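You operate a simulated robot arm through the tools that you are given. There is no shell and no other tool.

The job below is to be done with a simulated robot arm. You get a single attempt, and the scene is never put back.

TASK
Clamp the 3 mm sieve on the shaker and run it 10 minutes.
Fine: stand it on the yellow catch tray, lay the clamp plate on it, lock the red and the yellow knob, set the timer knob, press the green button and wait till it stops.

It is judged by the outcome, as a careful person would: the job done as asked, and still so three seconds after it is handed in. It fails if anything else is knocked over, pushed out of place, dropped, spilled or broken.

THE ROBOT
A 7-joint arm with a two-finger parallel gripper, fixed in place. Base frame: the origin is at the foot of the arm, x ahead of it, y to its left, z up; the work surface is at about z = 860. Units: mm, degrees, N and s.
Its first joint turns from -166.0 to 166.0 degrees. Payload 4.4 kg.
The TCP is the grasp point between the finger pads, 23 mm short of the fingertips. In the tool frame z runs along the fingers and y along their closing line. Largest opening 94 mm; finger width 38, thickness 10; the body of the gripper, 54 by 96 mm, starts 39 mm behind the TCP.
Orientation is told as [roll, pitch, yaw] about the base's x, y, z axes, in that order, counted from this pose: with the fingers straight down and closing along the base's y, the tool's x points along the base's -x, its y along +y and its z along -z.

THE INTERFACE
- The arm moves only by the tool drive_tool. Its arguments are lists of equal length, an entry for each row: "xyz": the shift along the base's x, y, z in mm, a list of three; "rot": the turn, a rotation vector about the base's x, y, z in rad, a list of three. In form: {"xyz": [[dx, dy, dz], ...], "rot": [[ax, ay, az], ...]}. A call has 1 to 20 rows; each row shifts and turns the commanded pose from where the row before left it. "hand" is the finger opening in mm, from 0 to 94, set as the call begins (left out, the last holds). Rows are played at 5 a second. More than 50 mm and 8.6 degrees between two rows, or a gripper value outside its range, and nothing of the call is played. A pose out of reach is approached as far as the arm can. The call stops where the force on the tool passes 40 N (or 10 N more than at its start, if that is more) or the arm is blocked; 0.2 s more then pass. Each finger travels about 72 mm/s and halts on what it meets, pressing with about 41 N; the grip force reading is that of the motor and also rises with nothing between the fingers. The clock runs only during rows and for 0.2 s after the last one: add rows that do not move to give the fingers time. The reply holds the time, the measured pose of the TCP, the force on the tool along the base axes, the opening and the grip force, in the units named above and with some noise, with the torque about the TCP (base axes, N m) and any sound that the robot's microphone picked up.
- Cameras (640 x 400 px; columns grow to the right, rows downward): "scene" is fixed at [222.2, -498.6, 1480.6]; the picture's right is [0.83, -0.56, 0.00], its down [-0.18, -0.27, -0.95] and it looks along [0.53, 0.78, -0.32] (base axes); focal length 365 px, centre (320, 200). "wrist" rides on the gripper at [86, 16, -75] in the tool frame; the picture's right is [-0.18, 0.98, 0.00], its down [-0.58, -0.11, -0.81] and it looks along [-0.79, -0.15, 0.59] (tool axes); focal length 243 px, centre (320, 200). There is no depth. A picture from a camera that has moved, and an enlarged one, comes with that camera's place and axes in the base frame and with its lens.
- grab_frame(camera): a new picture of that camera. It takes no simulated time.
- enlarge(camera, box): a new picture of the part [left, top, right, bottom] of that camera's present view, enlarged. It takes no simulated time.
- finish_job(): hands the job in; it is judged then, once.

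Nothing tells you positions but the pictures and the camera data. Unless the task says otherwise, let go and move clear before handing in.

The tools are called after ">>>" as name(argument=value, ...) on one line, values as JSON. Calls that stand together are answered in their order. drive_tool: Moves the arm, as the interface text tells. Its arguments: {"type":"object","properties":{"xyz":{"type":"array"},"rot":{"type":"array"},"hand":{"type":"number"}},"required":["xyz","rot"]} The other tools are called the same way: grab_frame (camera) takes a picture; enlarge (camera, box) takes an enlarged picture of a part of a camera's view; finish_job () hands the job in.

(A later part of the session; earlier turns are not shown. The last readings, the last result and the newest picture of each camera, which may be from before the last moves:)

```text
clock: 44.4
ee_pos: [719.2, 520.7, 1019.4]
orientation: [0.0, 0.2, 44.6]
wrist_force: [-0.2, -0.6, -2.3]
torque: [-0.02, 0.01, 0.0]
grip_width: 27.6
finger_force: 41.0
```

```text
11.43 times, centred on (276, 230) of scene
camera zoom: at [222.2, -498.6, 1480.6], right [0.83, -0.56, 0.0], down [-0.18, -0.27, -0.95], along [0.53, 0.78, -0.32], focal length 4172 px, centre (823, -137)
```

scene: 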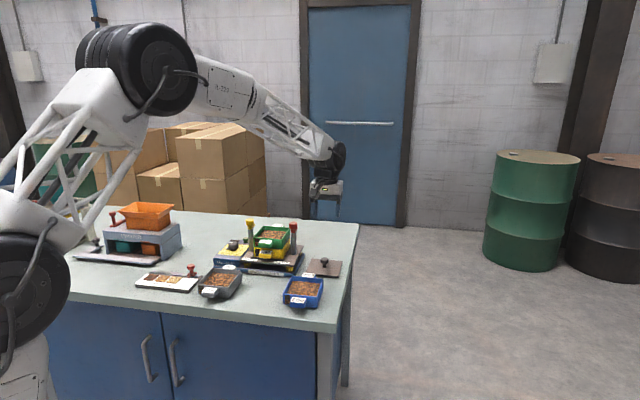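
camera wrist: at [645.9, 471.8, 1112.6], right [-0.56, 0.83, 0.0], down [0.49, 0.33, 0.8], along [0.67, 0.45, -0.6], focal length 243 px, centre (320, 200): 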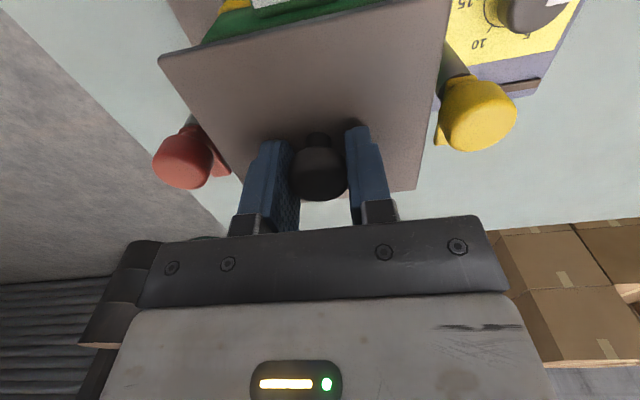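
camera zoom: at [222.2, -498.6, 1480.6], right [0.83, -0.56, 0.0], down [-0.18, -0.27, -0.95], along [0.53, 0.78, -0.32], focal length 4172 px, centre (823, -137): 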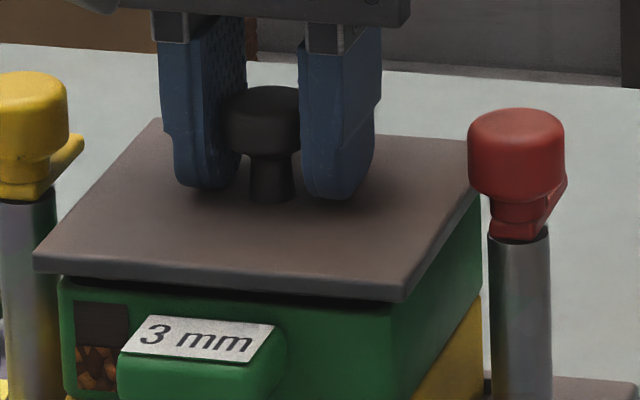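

There's no contact yet and about 4 mm to go, so the boss is probably already entering. I'll continue in 1 mm steps.

>>> drive_tool(xyz=[[0, 0, -1], [0, 0, -1], [0, 0, 0]], rot=[[0, 0, 0], [0, 0, 0], [0, 0, 0]])

>>> drive_tool(xyz=[[0, 0, -0.8], [0, 0, 0]], rot=[[0, 0, 0], [0, 0, 0]])

>>> enlarge(camera="scene", box=[248, 212, 304, 247])

```text
clock: 45.2
ee_pos: [719.3, 520.1, 1016.9]
orientation: [0.1, 0.2, 44.5]
wrist_force: [0.1, -0.9, -2.4]
torque: [0.01, -0.01, 0.01]
grip_width: 27.3
finger_force: 40.9
```

```text
clock: 45.8
ee_pos: [719.0, 519.0, 1015.1]
orientation: [0.1, 0.1, 44.4]
wrist_force: [0.2, -0.5, -1.8]
torque: [-0.01, -0.03, -0.02]
grip_width: 27.4
finger_force: 40.9
```

```text
11.43 times, centred on (276, 230) of scene
camera zoom: at [222.2, -498.6, 1480.6], right [0.83, -0.56, 0.0], down [-0.18, -0.27, -0.95], along [0.53, 0.78, -0.32], focal length 4172 px, centre (823, -137)
```

zoom: 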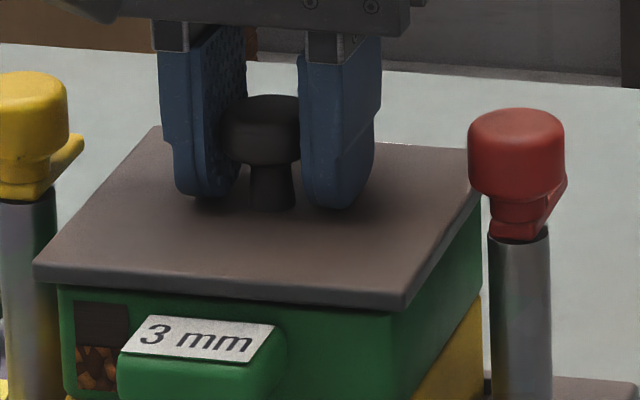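

>>> drive_tool(xyz=[[0, 0, -0.8], [0, 0, 0]], rot=[[0, 0, 0], [0, 0, 0]])

>>> drive_tool(xyz=[[0, 0, -0.8], [0, 0, 0]], rot=[[0, 0, 0], [0, 0, 0]])

>>> enlarge(camera="scene", box=[248, 222, 296, 252])

```text
clock: 46.4
ee_pos: [719.0, 519.4, 1016.8]
orientation: [0.1, 0.2, 44.5]
wrist_force: [-0.7, -0.4, -2.4]
torque: [0.03, -0.03, 0.01]
grip_width: 27.5
finger_force: 41.6
```

```text
clock: 47.0
ee_pos: [718.5, 520.0, 1014.4]
orientation: [0.0, 0.3, 44.6]
wrist_force: [0.4, -0.4, -1.2]
torque: [0.0, -0.01, 0.01]
grip_width: 27.1
finger_force: 40.9
```

```text
13.33 times, centred on (272, 237) of scene
camera zoom: at [222.2, -498.6, 1480.6], right [0.83, -0.56, 0.0], down [-0.18, -0.27, -0.95], along [0.53, 0.78, -0.32], focal length 4867 px, centre (960, -293)
```

zoom: 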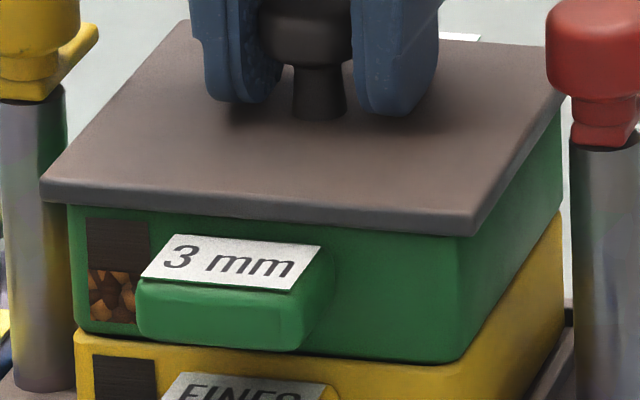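

The plate is nearly down, with still no contact force. I'll keep going in small steps.

>>> drive_tool(xyz=[[0, 0, -0.7], [0, 0, 0]], rot=[[0, 0, 0], [0, 0, 0]])

>>> drive_tool(xyz=[[0, 0, -0.7], [0, 0, 0]], rot=[[0, 0, 0], [0, 0, 0]])

```text
clock: 47.6
ee_pos: [719.5, 519.5, 1014.6]
orientation: [0.1, 0.2, 44.6]
wrist_force: [0.7, 0.9, -1.0]
torque: [0.01, -0.02, -0.02]
grip_width: 27.0
finger_force: 40.6
```

```text
clock: 48.2
ee_pos: [719.3, 518.7, 1012.5]
orientation: [0.1, 0.1, 44.5]
wrist_force: [0.6, 0.7, -1.8]
torque: [-0.02, 0.02, 0.02]
grip_width: 27.4
finger_force: 41.0
```

>>> drive_tool(xyz=[[0, 0, -0.7], [0, 0, 0]], rot=[[0, 0, 0], [0, 0, 0]])

>>> enlarge(camera="scene", box=[248, 222, 296, 252])

```text
clock: 48.8
ee_pos: [718.9, 518.6, 1013.7]
orientation: [0.1, 0.2, 44.6]
wrist_force: [1.3, 0.8, 3.6]
torque: [-0.19, -0.09, 0.0]
grip_width: 27.1
finger_force: 41.2
```

```text
13.33 times, centred on (272, 237) of scene
camera zoom: at [222.2, -498.6, 1480.6], right [0.83, -0.56, 0.0], down [-0.18, -0.27, -0.95], along [0.53, 0.78, -0.32], focal length 4867 px, centre (960, -293)
```

zoom: 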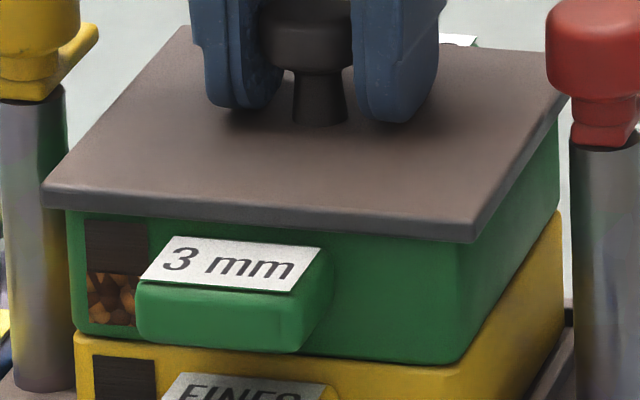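

I have about 5 N of contact. I'll press slightly more to see whether the load evens out, which would mean it's fully seated.

>>> drive_tool(xyz=[[0, 0, -0.6], [0, 0, 0]], rot=[[0, 0, 0], [0, 0, 0]])

>>> enlarge(camera="scene", box=[250, 228, 282, 248])

>>> enlarge(camera="scene", box=[274, 222, 298, 242])

```text
clock: 49.4
ee_pos: [718.2, 518.8, 1013.0]
orientation: [0.2, 0.2, 44.4]
wrist_force: [-2.2, -1.3, 13.7]
torque: [-0.46, 0.08, 0.0]
grip_width: 27.3
finger_force: 41.1
```

```text
16.00 times, centred on (266, 238) of scene
camera zoom: at [222.2, -498.6, 1480.6], right [0.83, -0.56, 0.0], down [-0.18, -0.27, -0.95], along [0.53, 0.78, -0.32], focal length 5840 px, centre (1184, -408)
```

zoom: 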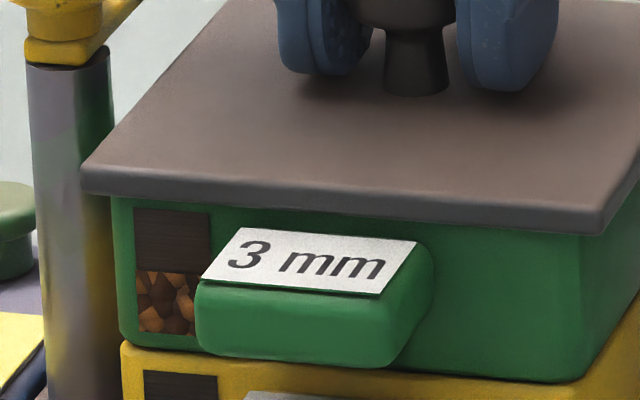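

```text
16.00 times, centred on (286, 232) of scene
camera zoom: at [222.2, -498.6, 1480.6], right [0.83, -0.56, 0.0], down [-0.18, -0.27, -0.95], along [0.53, 0.78, -0.32], focal length 5840 px, centre (864, -312)
```

zoom: 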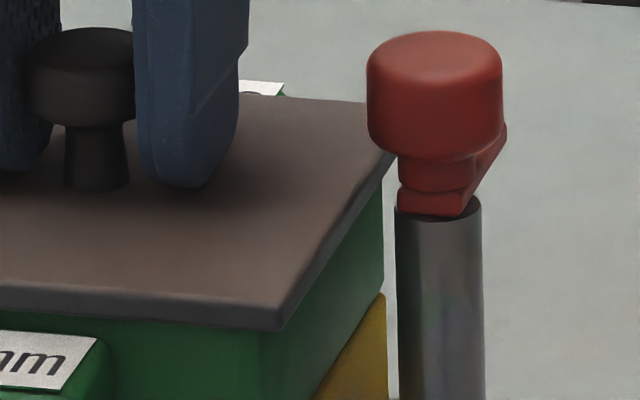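

The load (about 15 N) is now spread within the plate's footprint and the front edge sits flush, so the plate is seated. I'll relieve the pressure, open, and rise.

>>> drive_tool(xyz=[[0, 0, 0.8], [0, 0, 0]], rot=[[0, 0, 0], [0, 0, 0]])

>>> drive_tool(xyz=[[0, 0, 0], [0, 0, 0], [0, 0, 0]], rot=[[0, 0, 0], [0, 0, 0], [0, 0, 0]], hand=54)

>>> drive_tool(xyz=[[0, 0, 15], [0, 0, 30], [0, 0, 35], [-15, -15, 15], [-28, -28, 0], [-28, -28, 0], [0, 0, 0]], rot=[[0, 0, 0], [0, 0, 0], [0, 0, 0], [0, 0, 0], [0, 0, 0], [0, 0, 0], [0, 0, 0]])

>>> enlarge(camera="scene", box=[240, 208, 304, 248])

>>> grab_frame(camera="wrist")

```text
clock: 50.0
ee_pos: [717.7, 520.2, 1013.5]
orientation: [0.1, 0.2, 44.4]
wrist_force: [3.3, 2.0, 7.5]
torque: [0.05, -0.36, 0.04]
grip_width: 27.2
finger_force: 40.7
```

```text
clock: 50.8
ee_pos: [718.9, 518.8, 1014.0]
orientation: [0.1, 0.2, 44.5]
wrist_force: [-0.9, 0.0, 0.8]
torque: [-0.01, 0.04, 0.01]
grip_width: 54.0
finger_force: 0.2
```

```text
clock: 52.4
ee_pos: [647.8, 447.2, 1108.1]
orientation: [0.1, 0.2, 44.4]
wrist_force: [0.1, 0.0, -0.7]
torque: [0.0, 0.0, 0.02]
grip_width: 53.9
finger_force: 0.2
```

```text
10.00 times, centred on (272, 228) of scene
camera zoom: at [222.2, -498.6, 1480.6], right [0.83, -0.56, 0.0], down [-0.18, -0.27, -0.95], along [0.53, 0.78, -0.32], focal length 3650 px, centre (800, -80)
```

zoom: 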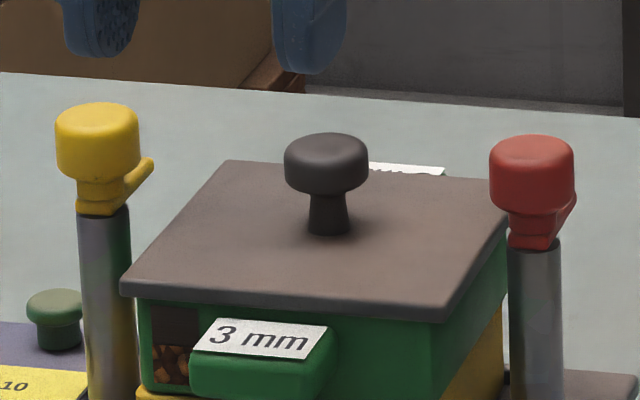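

```text
taken
camera wrist: at [576.3, 398.0, 1184.4], right [-0.56, 0.83, 0.0], down [0.49, 0.33, 0.8], along [0.67, 0.45, -0.6], focal length 243 px, centre (320, 200)
```

wrist: 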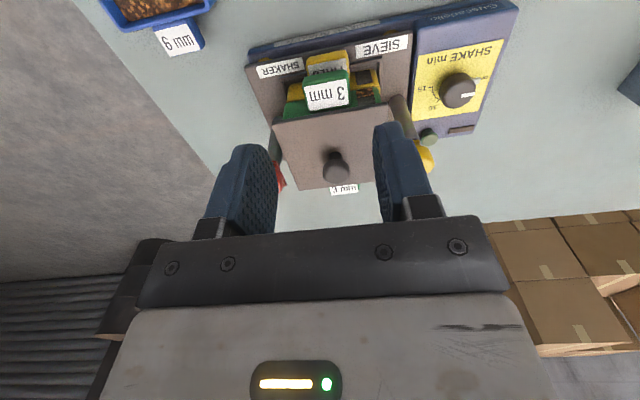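

The clamp plate is on the sieve. I'll check it's square and level, then measure the two lock knobs.

>>> enlarge(camera="wrist", box=[240, 40, 464, 200])

>>> enlarge(camera="scene", box=[244, 213, 264, 233])

>>> enlarge(camera="scene", box=[284, 216, 304, 236])

```text
2.50 times, centred on (352, 120) of wrist
camera zoom: at [576.3, 398.0, 1184.4], right [-0.56, 0.83, 0.0], down [0.49, 0.33, 0.8], along [0.67, 0.45, -0.6], focal length 606 px, centre (240, 400)
```

zoom: 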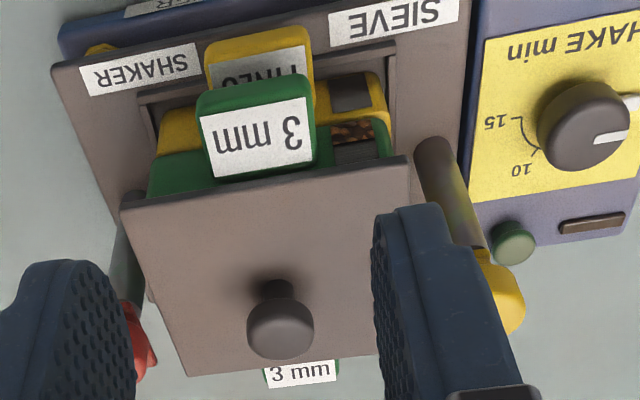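

```text
16.00 times, centred on (254, 223) of scene
camera zoom: at [222.2, -498.6, 1480.6], right [0.83, -0.56, 0.0], down [-0.18, -0.27, -0.95], along [0.53, 0.78, -0.32], focal length 5840 px, centre (1376, -168)
```

zoom: 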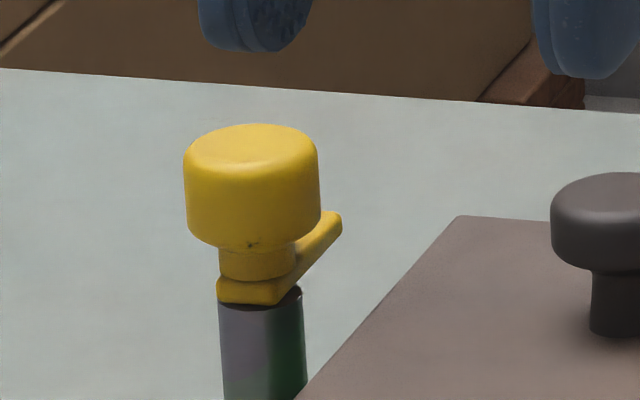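

```text
16.00 times, centred on (294, 226) of scene
camera zoom: at [222.2, -498.6, 1480.6], right [0.83, -0.56, 0.0], down [-0.18, -0.27, -0.95], along [0.53, 0.78, -0.32], focal length 5840 px, centre (736, -216)
```

zoom: 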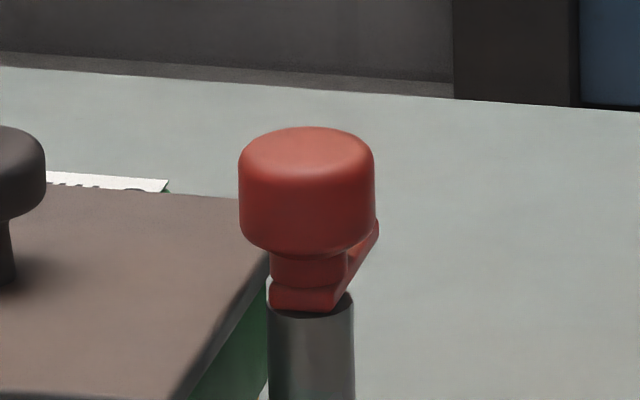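

The plate is square and level on the sieve. The yellow knob's axis is at about (659.5, 566) and the red at about (765, 462), heads at z 1012–1031, lugs pointing back just above plate level. I'll go over the yellow knob first.

>>> drive_tool(xyz=[[3, 30, -3], [3, 30, -3], [3, 30, -3], [2.7, 28.8, -4], [0, 0, 0]], rot=[[0, 0, 0], [0, 0, 0], [0, 0, 0], [0, 0, 0], [0, 0, 0]], hand=60)

>>> grab_frame(camera="wrist")

>>> enlarge(camera="wrist", box=[224, 40, 416, 160])

>>> enlarge(camera="scene", box=[224, 195, 288, 235])

```text
clock: 53.6
ee_pos: [659.1, 566.9, 1094.8]
orientation: [0.2, 0.3, 44.5]
wrist_force: [-0.4, 0.8, -0.4]
torque: [-0.01, -0.02, -0.02]
grip_width: 59.9
finger_force: 0.1
```

```text
taken
camera wrist: at [588.0, 518.5, 1170.9], right [-0.56, 0.83, 0.0], down [0.49, 0.33, 0.8], along [0.67, 0.45, -0.6], focal length 243 px, centre (320, 200)
```

wrist: 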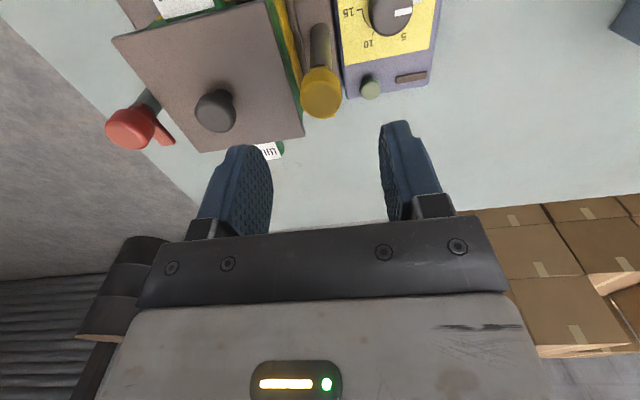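

```text
3.33 times, centred on (320, 100) of wrist
camera zoom: at [588.0, 518.5, 1170.9], right [-0.56, 0.83, 0.0], down [0.49, 0.33, 0.8], along [0.67, 0.45, -0.6], focal length 809 px, centre (320, 533)
```

zoom: 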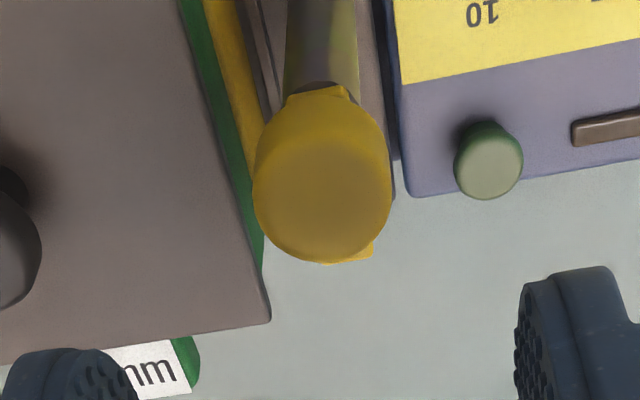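

```text
10.00 times, centred on (256, 215) of scene
camera zoom: at [222.2, -498.6, 1480.6], right [0.83, -0.56, 0.0], down [-0.18, -0.27, -0.95], along [0.53, 0.78, -0.32], focal length 3650 px, centre (960, 50)
```

zoom: 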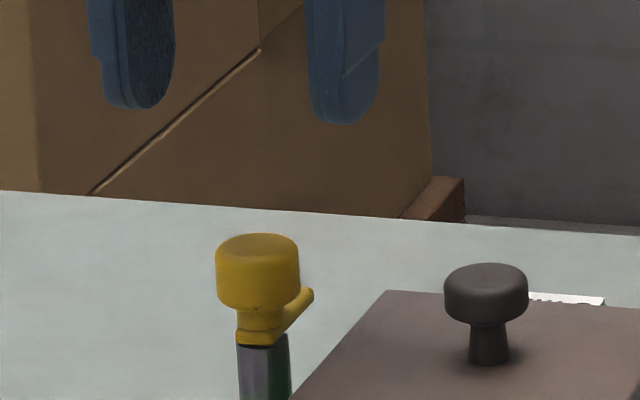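

The yellow knob is centred under the gripper. I'll descend so the pads surround its head, with tips about 4 mm above the lug, and check before closing.

>>> drive_tool(xyz=[[-0.6, -0.5, -20], [0, 0, -20], [0, 0, -15], [0, 0, -9], [0, 0, 0]], rot=[[0, 0, 0], [0, 0, 0], [0, 0, 0], [0, 0, 0], [0, 0, 0]], hand=54)

>>> enlarge(camera="scene", box=[232, 203, 280, 233])

>>> enlarge(camera="wrist", box=[200, 80, 440, 230])

```text
clock: 54.8
ee_pos: [658.8, 566.1, 1031.1]
orientation: [0.1, 0.3, 44.5]
wrist_force: [0.1, -0.1, -1.2]
torque: [0.03, -0.02, -0.02]
grip_width: 53.9
finger_force: 0.1
```

```text
13.33 times, centred on (256, 218) of scene
camera zoom: at [222.2, -498.6, 1480.6], right [0.83, -0.56, 0.0], down [-0.18, -0.27, -0.95], along [0.53, 0.78, -0.32], focal length 4867 px, centre (1173, -40)
```

zoom: 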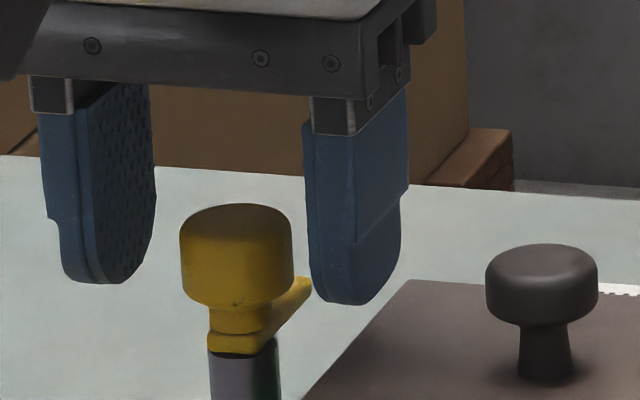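

```text
2.67 times, centred on (320, 155) of wrist
camera zoom: at [587.6, 517.6, 1106.3], right [-0.56, 0.83, 0.0], down [0.49, 0.33, 0.8], along [0.67, 0.45, -0.6], focal length 647 px, centre (320, 320)
```

zoom: 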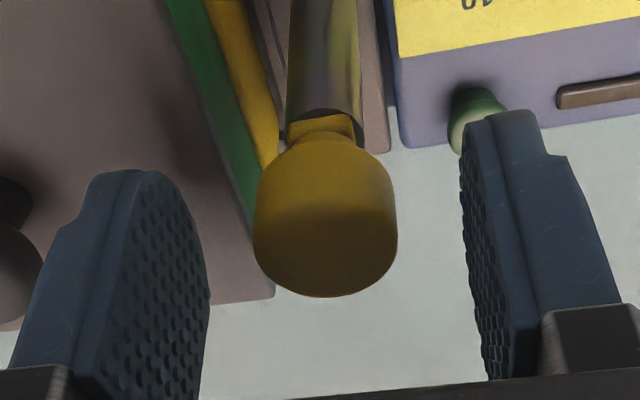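

The head sits between the pads. I'll make a small correction toward the knob axis and close.

>>> drive_tool(xyz=[[-1.5, -0.7, -2], [0, 0, 0], [0, 0, 0]], rot=[[0, 0, 0], [0, 0, 0], [0, 0, 0]])

>>> drive_tool(xyz=[[0, 0, 0], [0, 0, 0], [0, 0, 0], [0, 0, 0]], rot=[[0, 0, 0], [0, 0, 0], [0, 0, 0], [0, 0, 0]], hand=10)

>>> enlarge(camera="wrist", box=[200, 80, 440, 230])

>>> enlarge(camera="scene", box=[232, 203, 280, 233])

```text
clock: 55.6
ee_pos: [658.3, 565.2, 1029.2]
orientation: [0.1, 0.2, 44.4]
wrist_force: [-0.9, -0.2, 0.4]
torque: [0.0, -0.02, -0.01]
grip_width: 53.9
finger_force: 0.1
```

```text
clock: 56.6
ee_pos: [658.6, 566.2, 1029.9]
orientation: [0.1, 0.2, 44.4]
wrist_force: [5.6, -5.7, -0.5]
torque: [-0.08, -0.13, -0.01]
grip_width: 27.4
finger_force: 45.3
```

```text
2.67 times, centred on (320, 155) of wrist
camera zoom: at [586.2, 516.9, 1104.8], right [-0.56, 0.83, 0.0], down [0.49, 0.33, 0.8], along [0.67, 0.45, -0.6], focal length 647 px, centre (320, 320)
```

zoom: 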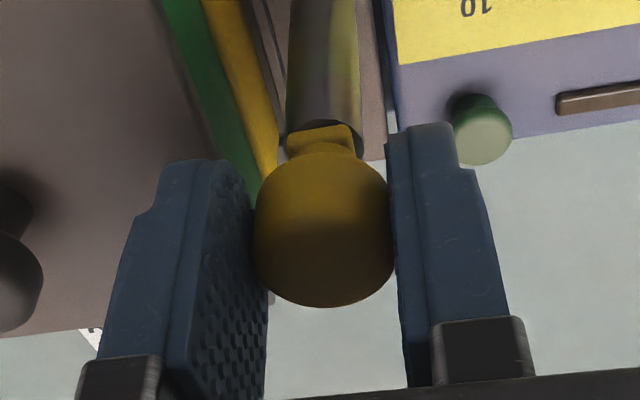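

```text
13.33 times, centred on (256, 218) of scene
camera zoom: at [222.2, -498.6, 1480.6], right [0.83, -0.56, 0.0], down [-0.18, -0.27, -0.95], along [0.53, 0.78, -0.32], focal length 4867 px, centre (1173, -40)
```

zoom: 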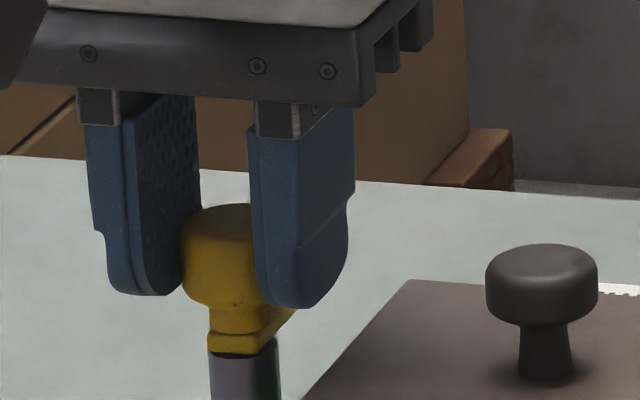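

Gripped, but there's an 8 N sideways load, so my centre is about 1 mm off to the left. I'll correct it before turning.

>>> drive_tool(xyz=[[0.7, -0.7, 0], [0, 0, 0]], rot=[[0, 0, 0], [0, 0, 0]])

```text
clock: 57.2
ee_pos: [658.6, 565.7, 1029.0]
orientation: [0.0, 0.3, 44.5]
wrist_force: [-8.7, 8.3, -0.9]
torque: [0.33, 0.04, 0.06]
grip_width: 27.8
finger_force: 45.5
```

>>> drive_tool(xyz=[[-0.42, 0.42, 0], [0, 0, 0]], rot=[[0, 0, 0], [0, 0, 0]])

```text
clock: 57.8
ee_pos: [657.8, 564.5, 1029.4]
orientation: [0.1, 0.3, 44.4]
wrist_force: [-0.8, 10.4, -2.8]
torque: [-0.01, 0.24, 0.04]
grip_width: 27.6
finger_force: 44.9
```

The side loads are small, about 10 N of friction. I'll try a small clockwise turn of the yellow knob to see whether it moves freely.

>>> drive_tool(xyz=[[0, 0, 0], [0, 0, 0], [0, 0, 0]], rot=[[0, 0, -0.06], [0, 0, -0.06], [0, 0, 0]])

>>> enlarge(camera="scene", box=[232, 203, 280, 233])

```text
clock: 58.6
ee_pos: [657.8, 565.5, 1028.6]
orientation: [0.2, 0.2, 37.6]
wrist_force: [-7.1, 26.2, -0.7]
torque: [0.63, 0.12, 0.12]
grip_width: 27.5
finger_force: 45.2
```

```text
13.33 times, centred on (256, 218) of scene
camera zoom: at [222.2, -498.6, 1480.6], right [0.83, -0.56, 0.0], down [-0.18, -0.27, -0.95], along [0.53, 0.78, -0.32], focal length 4867 px, centre (1173, -40)
```

zoom: 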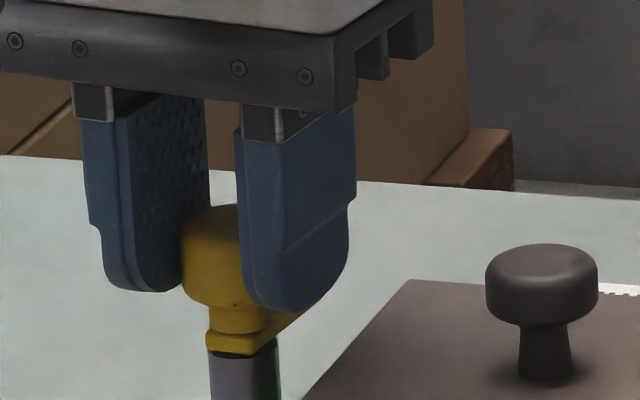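

The side force grows as I turn, which means the knob axis is about 6 mm farther out than my centre. I'll open slightly, re-centre, and grip again.

>>> drive_tool(xyz=[[0, 0, 0], [0, 0, 0]], rot=[[0, 0, 0], [0, 0, 0]], hand=44)

>>> drive_tool(xyz=[[2, 2.2, 0], [2.1, 2.3, 0], [0, 0, 0]], rot=[[0, 0, 0], [0, 0, 0], [0, 0, 0]])

>>> enlarge(camera="wrist", box=[200, 80, 440, 230])

>>> enlarge(camera="scene", box=[232, 203, 280, 233])

```text
clock: 59.2
ee_pos: [657.4, 564.8, 1029.3]
orientation: [0.1, 0.4, 37.6]
wrist_force: [0.0, 0.3, -0.7]
torque: [-0.02, 0.0, 0.04]
grip_width: 43.9
finger_force: 0.1
```

```text
clock: 60.0
ee_pos: [662.3, 570.1, 1029.7]
orientation: [0.0, 0.3, 37.7]
wrist_force: [-0.3, 0.1, 0.5]
torque: [0.0, -0.04, 0.0]
grip_width: 43.9
finger_force: 0.0
```

```text
2.67 times, centred on (320, 155) of wrist
camera zoom: at [585.1, 530.2, 1104.8], right [-0.45, 0.89, 0.0], down [0.53, 0.27, 0.8], along [0.72, 0.36, -0.6], focal length 647 px, centre (320, 320)
```

zoom: 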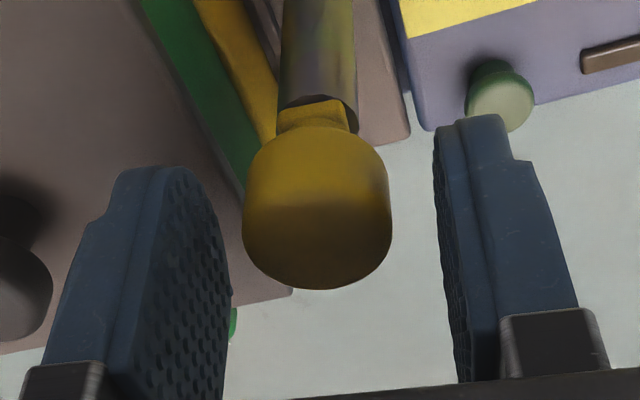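

```text
13.33 times, centred on (256, 218) of scene
camera zoom: at [222.2, -498.6, 1480.6], right [0.83, -0.56, 0.0], down [-0.18, -0.27, -0.95], along [0.53, 0.78, -0.32], focal length 4867 px, centre (1173, -40)
```

zoom: 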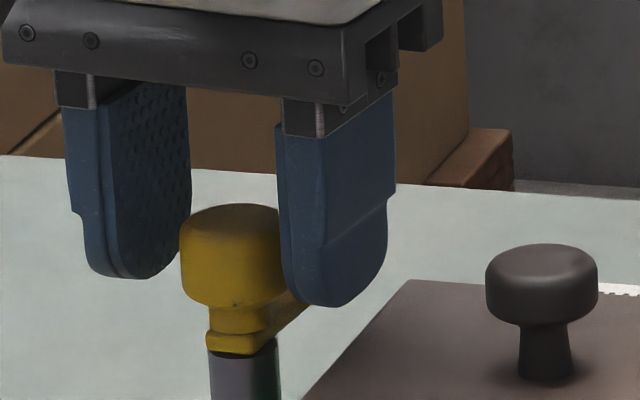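

From the fixed camera the fingers are now centred on the knob. I'll re-grip and test with another small turn.

>>> drive_tool(xyz=[[0, 0, 0], [0, 0, 0], [0, 0, 0]], rot=[[0, 0, 0], [0, 0, 0], [0, 0, 0]], hand=10)

>>> drive_tool(xyz=[[0, 0, 0], [0, 0, 0]], rot=[[0, 0, -0.05], [0, 0, 0]])

```text
clock: 60.8
ee_pos: [661.5, 571.2, 1029.6]
orientation: [0.1, 0.2, 37.6]
wrist_force: [5.5, -3.2, -0.8]
torque: [-0.16, -0.09, 0.02]
grip_width: 27.7
finger_force: 44.9
```

```text
clock: 61.4
ee_pos: [661.9, 570.3, 1030.0]
orientation: [0.1, 0.2, 34.6]
wrist_force: [14.5, -6.1, -2.7]
torque: [-0.12, -0.19, 0.02]
grip_width: 27.5
finger_force: 44.8
```

The side force reversed sign, so the true axis lies between the two positions. I'll open, shift back about 3 mm, re-grip, and continue the turn.

>>> drive_tool(xyz=[[0, 0, 0], [0, 0, 0]], rot=[[0, 0, 0], [0, 0, 0]], hand=40)

>>> drive_tool(xyz=[[-2.3, -2.0, 0], [0, 0, 0]], rot=[[0, 0, 0], [0, 0, 0]])

>>> drive_tool(xyz=[[0, 0, 0], [0, 0, 0], [0, 0, 0]], rot=[[0, 0, 0], [0, 0, 0], [0, 0, 0]], hand=10)

>>> drive_tool(xyz=[[0, 0, 0], [0, 0, 0], [0, 0, 0]], rot=[[0, 0, -0.07], [0, 0, -0.07], [0, 0, 0]])

>>> enlarge(camera="scene", box=[232, 203, 280, 233])

```text
clock: 62.0
ee_pos: [662.0, 571.1, 1029.5]
orientation: [0.1, 0.2, 34.8]
wrist_force: [-0.1, -0.9, -0.6]
torque: [0.02, -0.04, 0.03]
grip_width: 40.0
finger_force: 0.0
```

```text
clock: 62.6
ee_pos: [657.9, 568.1, 1029.3]
orientation: [0.1, 0.2, 34.7]
wrist_force: [0.7, 0.0, -0.5]
torque: [0.0, 0.02, -0.01]
grip_width: 40.0
finger_force: 0.1
```

```text
clock: 63.4
ee_pos: [658.9, 567.6, 1027.9]
orientation: [0.1, 0.3, 34.7]
wrist_force: [1.6, -7.0, 0.7]
torque: [-0.16, -0.09, -0.03]
grip_width: 27.3
finger_force: 45.4
```

```text
clock: 64.2
ee_pos: [659.5, 568.3, 1029.0]
orientation: [0.1, 0.3, 26.7]
wrist_force: [-6.3, -7.1, -1.7]
torque: [0.06, -0.16, 0.03]
grip_width: 27.6
finger_force: 45.1
```

```text
13.33 times, centred on (256, 218) of scene
camera zoom: at [222.2, -498.6, 1480.6], right [0.83, -0.56, 0.0], down [-0.18, -0.27, -0.95], along [0.53, 0.78, -0.32], focal length 4867 px, centre (1173, -40)
```

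zoom: 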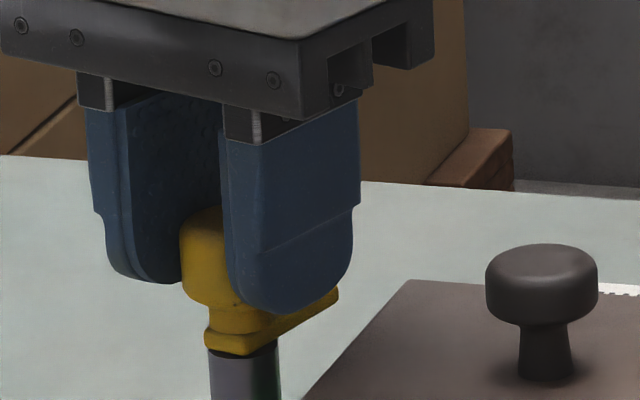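

Now the side force stays small and the lug is turning with the knob. I'll continue clockwise in moderate steps.

>>> drive_tool(xyz=[[0, 0, 0], [0, 0, 0], [0, 0, 0], [0, 0, 0]], rot=[[0, 0, -0.12], [0, 0, -0.12], [0, 0, -0.12], [0, 0, 0]])

>>> enlarge(camera="scene", box=[232, 203, 280, 233])

```text
clock: 65.2
ee_pos: [658.9, 569.0, 1029.0]
orientation: [0.1, 0.3, 6.0]
wrist_force: [-20.2, 14.8, -4.2]
torque: [0.42, 0.32, 0.02]
grip_width: 27.6
finger_force: 45.0
```

```text
13.33 times, centred on (256, 218) of scene
camera zoom: at [222.2, -498.6, 1480.6], right [0.83, -0.56, 0.0], down [-0.18, -0.27, -0.95], along [0.53, 0.78, -0.32], focal length 4867 px, centre (1173, -40)
```

zoom: 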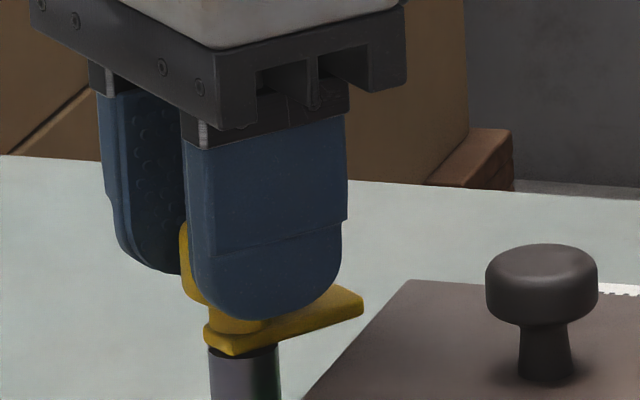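

The lug is about a third of the way round. I'll move about 1 mm with the side force to stay on the axis, then continue.

>>> drive_tool(xyz=[[-0.9, 0.7, 0], [0, 0, 0], [0, 0, 0], [0, 0, 0]], rot=[[0, 0, 0], [0, 0, -0.12], [0, 0, -0.12], [0, 0, 0]])

```text
clock: 66.2
ee_pos: [658.8, 568.6, 1028.5]
orientation: [0.1, 0.2, -7.9]
wrist_force: [3.4, 27.3, -10.6]
torque: [0.62, -0.13, 0.06]
grip_width: 27.5
finger_force: 44.9
```

>>> drive_tool(xyz=[[0.1, 1.2, -0.6], [0, 0, 0]], rot=[[0, 0, 0], [0, 0, 0]])

>>> enlarge(camera="scene", box=[232, 203, 280, 233])

```text
clock: 66.8
ee_pos: [659.2, 569.2, 1028.7]
orientation: [0.1, 0.2, -7.8]
wrist_force: [-4.6, -5.4, 6.7]
torque: [-0.24, 0.12, 0.01]
grip_width: 27.6
finger_force: 44.8
```

```text
13.33 times, centred on (256, 218) of scene
camera zoom: at [222.2, -498.6, 1480.6], right [0.83, -0.56, 0.0], down [-0.18, -0.27, -0.95], along [0.53, 0.78, -0.32], focal length 4867 px, centre (1173, -40)
```

zoom: 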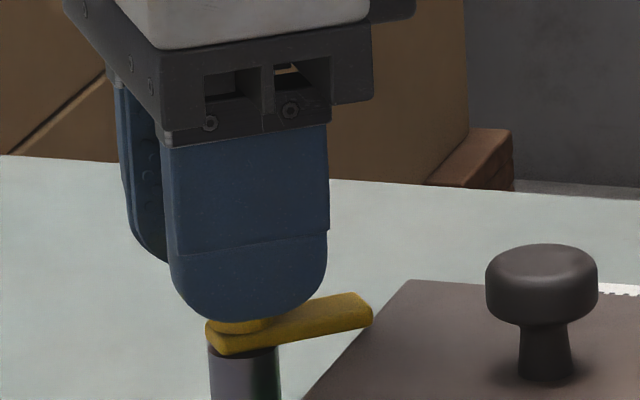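

The forces are low again and the lug is at about 45°. I'll continue turning.

>>> drive_tool(xyz=[[0, 0, 0], [0, 0, 0], [0, 0, 0]], rot=[[0, 0, -0.12], [0, 0, -0.12], [0, 0, 0]])

```text
clock: 67.6
ee_pos: [658.4, 569.2, 1028.3]
orientation: [0.2, 0.2, -21.4]
wrist_force: [11.4, -5.3, 10.5]
torque: [-0.07, -0.18, -0.03]
grip_width: 27.5
finger_force: 45.1
```

>>> drive_tool(xyz=[[0.3, -0.1, 0.2], [0, 0, 0], [0, 0, 0], [0, 0, 0]], rot=[[0, 0, -0.1], [0, 0, -0.12], [0, 0, 0], [0, 0, 0]])

>>> enlarge(camera="scene", box=[232, 203, 280, 233])

```text
clock: 68.6
ee_pos: [658.9, 570.0, 1028.8]
orientation: [0.2, 0.2, -34.0]
wrist_force: [23.6, 14.6, 9.4]
torque: [0.3, -0.57, 0.03]
grip_width: 27.4
finger_force: 45.0
```

```text
13.33 times, centred on (256, 218) of scene
camera zoom: at [222.2, -498.6, 1480.6], right [0.83, -0.56, 0.0], down [-0.18, -0.27, -0.95], along [0.53, 0.78, -0.32], focal length 4867 px, centre (1173, -40)
```

zoom: 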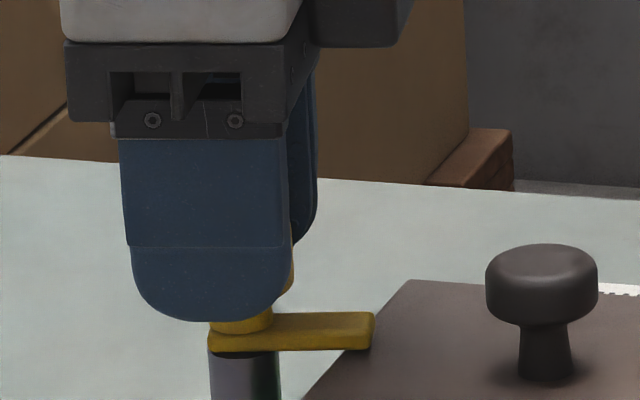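

The lug is at about 70° and overlapping the plate's edge region. I'll re-centre and continue.

>>> drive_tool(xyz=[[0.8, 0.8, 0], [0, 0, 0], [0, 0, 0]], rot=[[0, 0, 0], [0, 0, -0.1], [0, 0, 0]])

>>> drive_tool(xyz=[[0, 0, 0], [0, 0, 0]], rot=[[0, 0, -0.1], [0, 0, 0]])

>>> enlarge(camera="scene", box=[232, 203, 280, 233])

```text
clock: 69.4
ee_pos: [659.5, 570.7, 1027.6]
orientation: [0.0, 0.3, -39.8]
wrist_force: [-2.9, 0.4, 17.3]
torque: [-0.03, 0.08, 0.01]
grip_width: 27.5
finger_force: 45.8
```

```text
clock: 70.0
ee_pos: [659.5, 570.1, 1028.6]
orientation: [0.1, 0.3, -45.6]
wrist_force: [-8.2, -7.3, 18.4]
torque: [-0.03, 0.34, -0.06]
grip_width: 27.4
finger_force: 45.0
```

```text
13.33 times, centred on (256, 218) of scene
camera zoom: at [222.2, -498.6, 1480.6], right [0.83, -0.56, 0.0], down [-0.18, -0.27, -0.95], along [0.53, 0.78, -0.32], focal length 4867 px, centre (1173, -40)
```

zoom: 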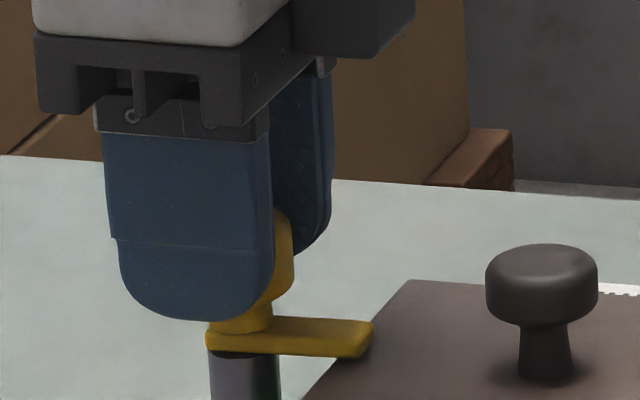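

The lug is at about 80° and over the plate's edge. I'll finish the quarter turn, watching for an end stop.

>>> drive_tool(xyz=[[-0.3, -0.3, 0.5], [0, 0, 0], [0, 0, 0]], rot=[[0, 0, 0], [0, 0, -0.1], [0, 0, 0]])

>>> drive_tool(xyz=[[0, 0, 0], [0, 0, 0]], rot=[[0, 0, -0.09], [0, 0, 0]])

>>> enlarge(camera="scene", box=[232, 203, 280, 233])

```text
clock: 70.8
ee_pos: [659.3, 570.2, 1028.5]
orientation: [0.2, 0.1, -51.4]
wrist_force: [14.2, 20.3, 4.1]
torque: [0.5, -0.43, 0.31]
grip_width: 27.5
finger_force: 45.4
```

```text
clock: 71.3
ee_pos: [660.4, 571.0, 1028.9]
orientation: [0.2, 0.4, -56.4]
wrist_force: [6.4, 6.9, -3.1]
torque: [0.04, -0.35, 0.53]
grip_width: 27.5
finger_force: 44.7
stopped in row 2: the force on the tool passed its limit at 40 N (the readings are from after the stop); the commanded pose is now the measured one
```

```text
13.33 times, centred on (256, 218) of scene
camera zoom: at [222.2, -498.6, 1480.6], right [0.83, -0.56, 0.0], down [-0.18, -0.27, -0.95], along [0.53, 0.78, -0.32], focal length 4867 px, centre (1173, -40)
```

zoom: 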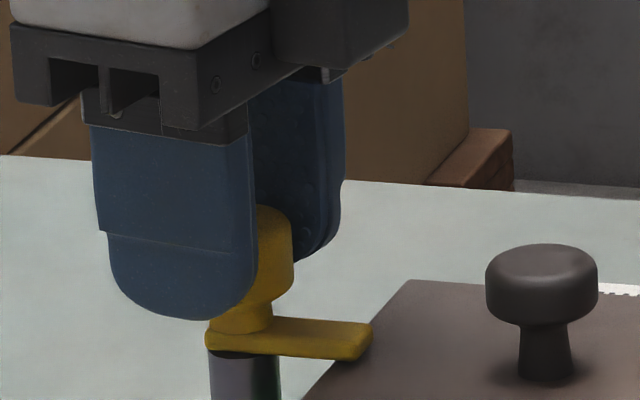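

The torque about the knob rose to about 0.5 N·m, so it has reached its end stop with the lug over the plate. I'll release and look.

>>> drive_tool(xyz=[[0, 0, 0], [0, 0, 0], [0, 0, 0]], rot=[[0, 0, 0], [0, 0, 0], [0, 0, 0]], hand=48)

>>> drive_tool(xyz=[[0, 0, 20], [0, 0, 30], [0, 0, 30], [0, 0, 0]], rot=[[0, 0, 0], [0, 0, 0], [0, 0, 0], [0, 0, 0]])

>>> enlarge(camera="scene", box=[240, 208, 304, 248])

>>> grab_frame(camera="wrist")

```text
clock: 72.1
ee_pos: [659.1, 570.0, 1029.2]
orientation: [0.1, 0.3, -56.3]
wrist_force: [-0.6, -0.3, 0.1]
torque: [0.01, 0.0, 0.0]
grip_width: 47.7
finger_force: 0.1
```

```text
clock: 73.1
ee_pos: [659.2, 571.5, 1107.6]
orientation: [0.2, 0.3, -56.3]
wrist_force: [0.5, -0.8, 0.3]
torque: [0.01, 0.03, 0.05]
grip_width: 48.0
finger_force: 0.1
```

```text
10.00 times, centred on (272, 228) of scene
camera zoom: at [222.2, -498.6, 1480.6], right [0.83, -0.56, 0.0], down [-0.18, -0.27, -0.95], along [0.53, 0.78, -0.32], focal length 3650 px, centre (800, -80)
```

zoom: 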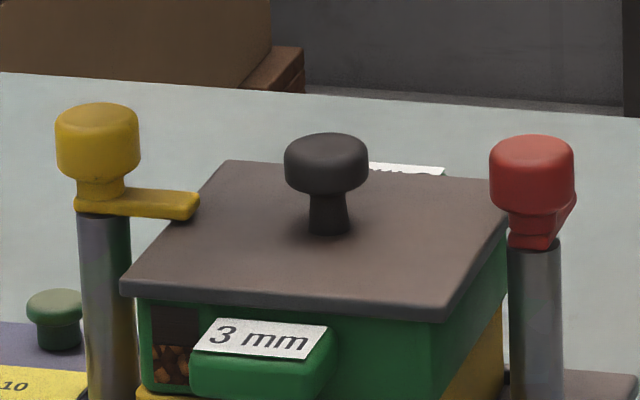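

```text
taken
camera wrist: at [625.7, 652.2, 1184.5], right [0.92, 0.39, 0.0], down [0.23, -0.55, 0.8], along [0.32, -0.74, -0.6], focal length 243 px, centre (320, 200)
```

wrist: 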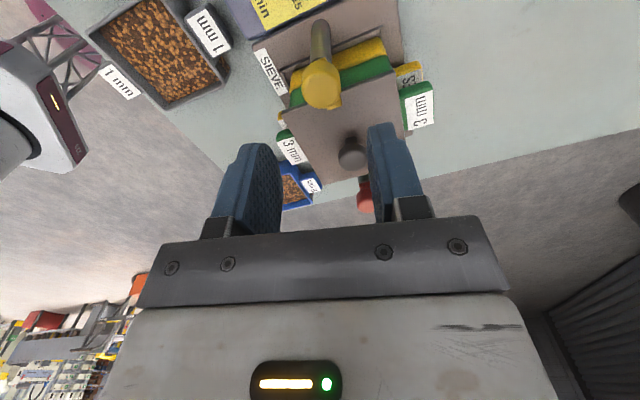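

The yellow lug now lies inward over the plate. I'll zoom in to confirm its angle.

>>> enlarge(camera="wrist", box=[260, 10, 436, 120])

>>> enlarge(camera="scene", box=[242, 215, 274, 235])

```text
3.64 times, centred on (348, 65) of wrist
camera zoom: at [625.7, 652.2, 1184.5], right [0.92, 0.39, 0.0], down [0.23, -0.55, 0.8], along [0.32, -0.74, -0.6], focal length 882 px, centre (218, 691)
```

zoom: 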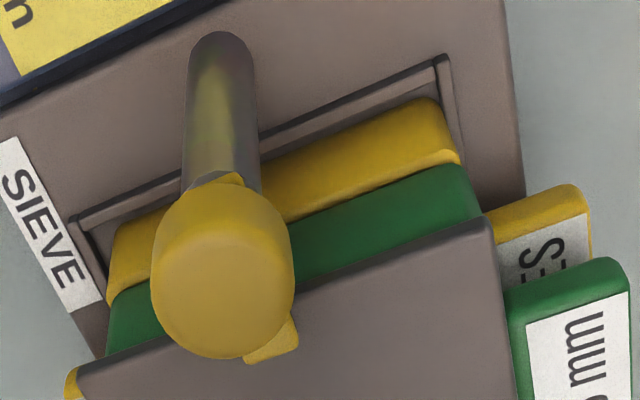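

```text
16.00 times, centred on (258, 225) of scene
camera zoom: at [222.2, -498.6, 1480.6], right [0.83, -0.56, 0.0], down [-0.18, -0.27, -0.95], along [0.53, 0.78, -0.32], focal length 5840 px, centre (1312, -200)
```

zoom: 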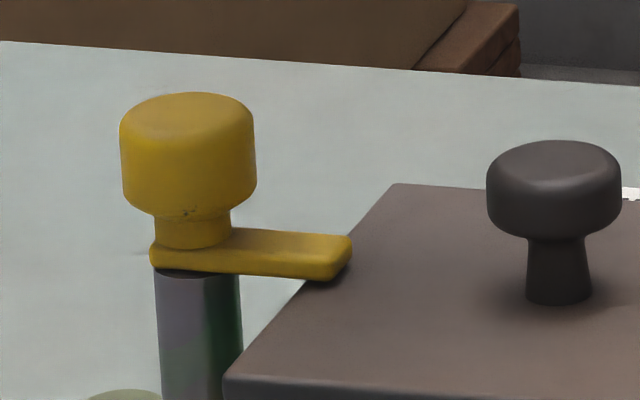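

The yellow lug points straight inward over the plate, so it's locked. Now I'll go over the red knob, near (766, 462), at a safe height.

>>> drive_tool(xyz=[[22, -22, 0], [28, -28, 0], [28, -29, 0], [28, -29, 0], [0, 0, 0]], rot=[[0, 0, 0.09], [0, 0, 0.098], [0, 0, 0], [0, 0, 0], [0, 0, 0]])

>>> grab_frame(camera="wrist")

>>> enlarge(camera="wrist", box=[224, 40, 416, 160])

>>> enlarge(camera="scene", box=[264, 195, 328, 235])

```text
clock: 74.3
ee_pos: [764.2, 462.8, 1109.5]
orientation: [0.2, 0.3, -45.5]
wrist_force: [-0.3, -0.3, -1.1]
torque: [0.03, 0.0, 0.0]
grip_width: 48.1
finger_force: 0.2
```

```text
taken
camera wrist: at [717.7, 535.1, 1184.9], right [0.83, 0.56, 0.0], down [0.33, -0.5, 0.8], along [0.45, -0.67, -0.6], focal length 243 px, centre (320, 200)
```

wrist: 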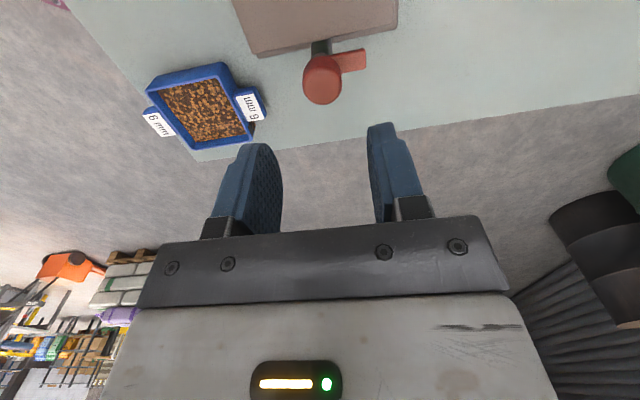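

```text
3.33 times, centred on (320, 100) of wrist
camera zoom: at [717.7, 535.1, 1184.9], right [0.83, 0.56, 0.0], down [0.33, -0.5, 0.8], along [0.45, -0.67, -0.6], focal length 809 px, centre (320, 533)
```

zoom: 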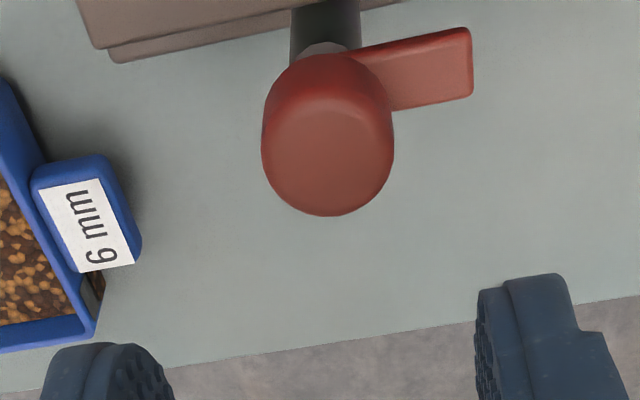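

```text
10.00 times, centred on (296, 215) of scene
camera zoom: at [222.2, -498.6, 1480.6], right [0.83, -0.56, 0.0], down [-0.18, -0.27, -0.95], along [0.53, 0.78, -0.32], focal length 3650 px, centre (560, 50)
```

zoom: 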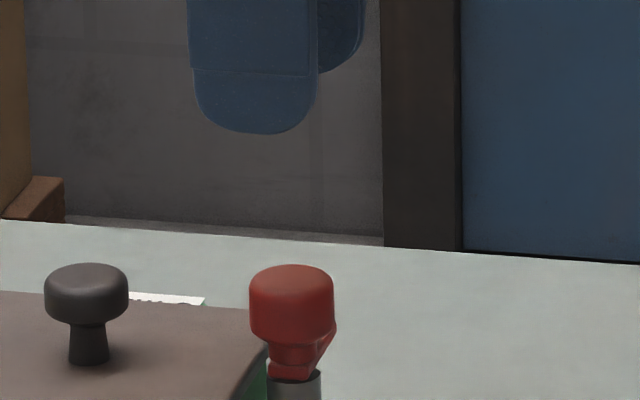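

Red knob axis is near (767.5, 463). I'll descend around its head with the fingers fore and aft of it.

>>> drive_tool(xyz=[[0.9, 0.7, -25], [0, 0, -25], [0, 0, -20], [0, 0, -10.5], [0, 0, 0]], rot=[[0, 0, 0], [0, 0, 0], [0, 0, 0], [0, 0, 0], [0, 0, 0]], hand=54)

>>> enlarge(camera="wrist", box=[200, 80, 440, 230])

>>> enlarge(camera="scene", box=[272, 203, 320, 233])

```text
clock: 75.5
ee_pos: [766.9, 464.9, 1027.9]
orientation: [0.1, 0.3, -45.5]
wrist_force: [-0.1, -0.7, -0.4]
torque: [0.04, 0.0, 0.02]
grip_width: 54.2
finger_force: 0.1
```

```text
2.67 times, centred on (320, 155) of wrist
camera zoom: at [718.8, 536.5, 1103.9], right [0.83, 0.56, 0.0], down [0.33, -0.5, 0.8], along [0.45, -0.67, -0.6], focal length 647 px, centre (320, 320)
```

zoom: 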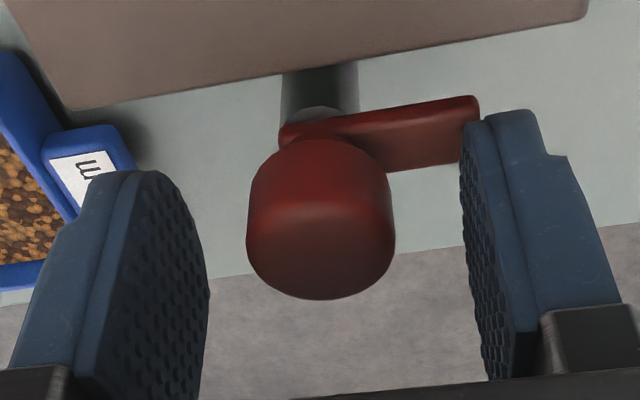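

```text
13.33 times, centred on (296, 218) of scene
camera zoom: at [222.2, -498.6, 1480.6], right [0.83, -0.56, 0.0], down [-0.18, -0.27, -0.95], along [0.53, 0.78, -0.32], focal length 4867 px, centre (640, -40)
```

zoom: 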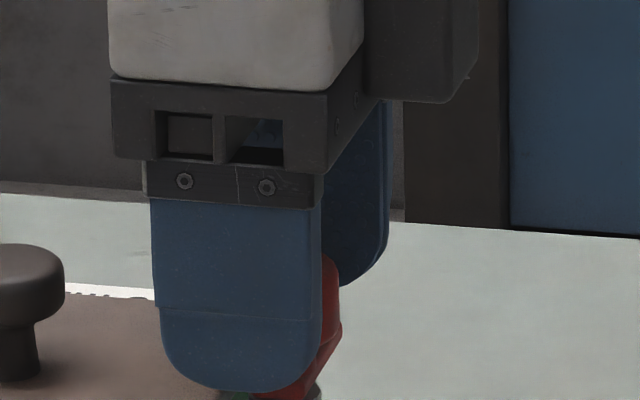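

The view matches the good centring I found on the yellow knob. I'll close on the red knob.

>>> drive_tool(xyz=[[0.7, -0.7, 0], [0, 0, 0]], rot=[[0, 0, 0], [0, 0, 0]])

>>> drive_tool(xyz=[[0, 0, 0], [0, 0, 0], [0, 0, 0], [0, 0, 0]], rot=[[0, 0, 0], [0, 0, 0], [0, 0, 0], [0, 0, 0]], hand=10)

```text
clock: 76.1
ee_pos: [768.6, 463.2, 1028.7]
orientation: [0.1, 0.4, -45.4]
wrist_force: [0.2, 0.2, -1.2]
torque: [0.01, 0.01, 0.02]
grip_width: 54.1
finger_force: 0.2
```

```text
clock: 77.1
ee_pos: [766.8, 462.7, 1028.2]
orientation: [0.2, 0.3, -45.4]
wrist_force: [-2.8, -3.5, 0.1]
torque: [-0.13, 0.08, 0.04]
grip_width: 27.7
finger_force: 45.4
```

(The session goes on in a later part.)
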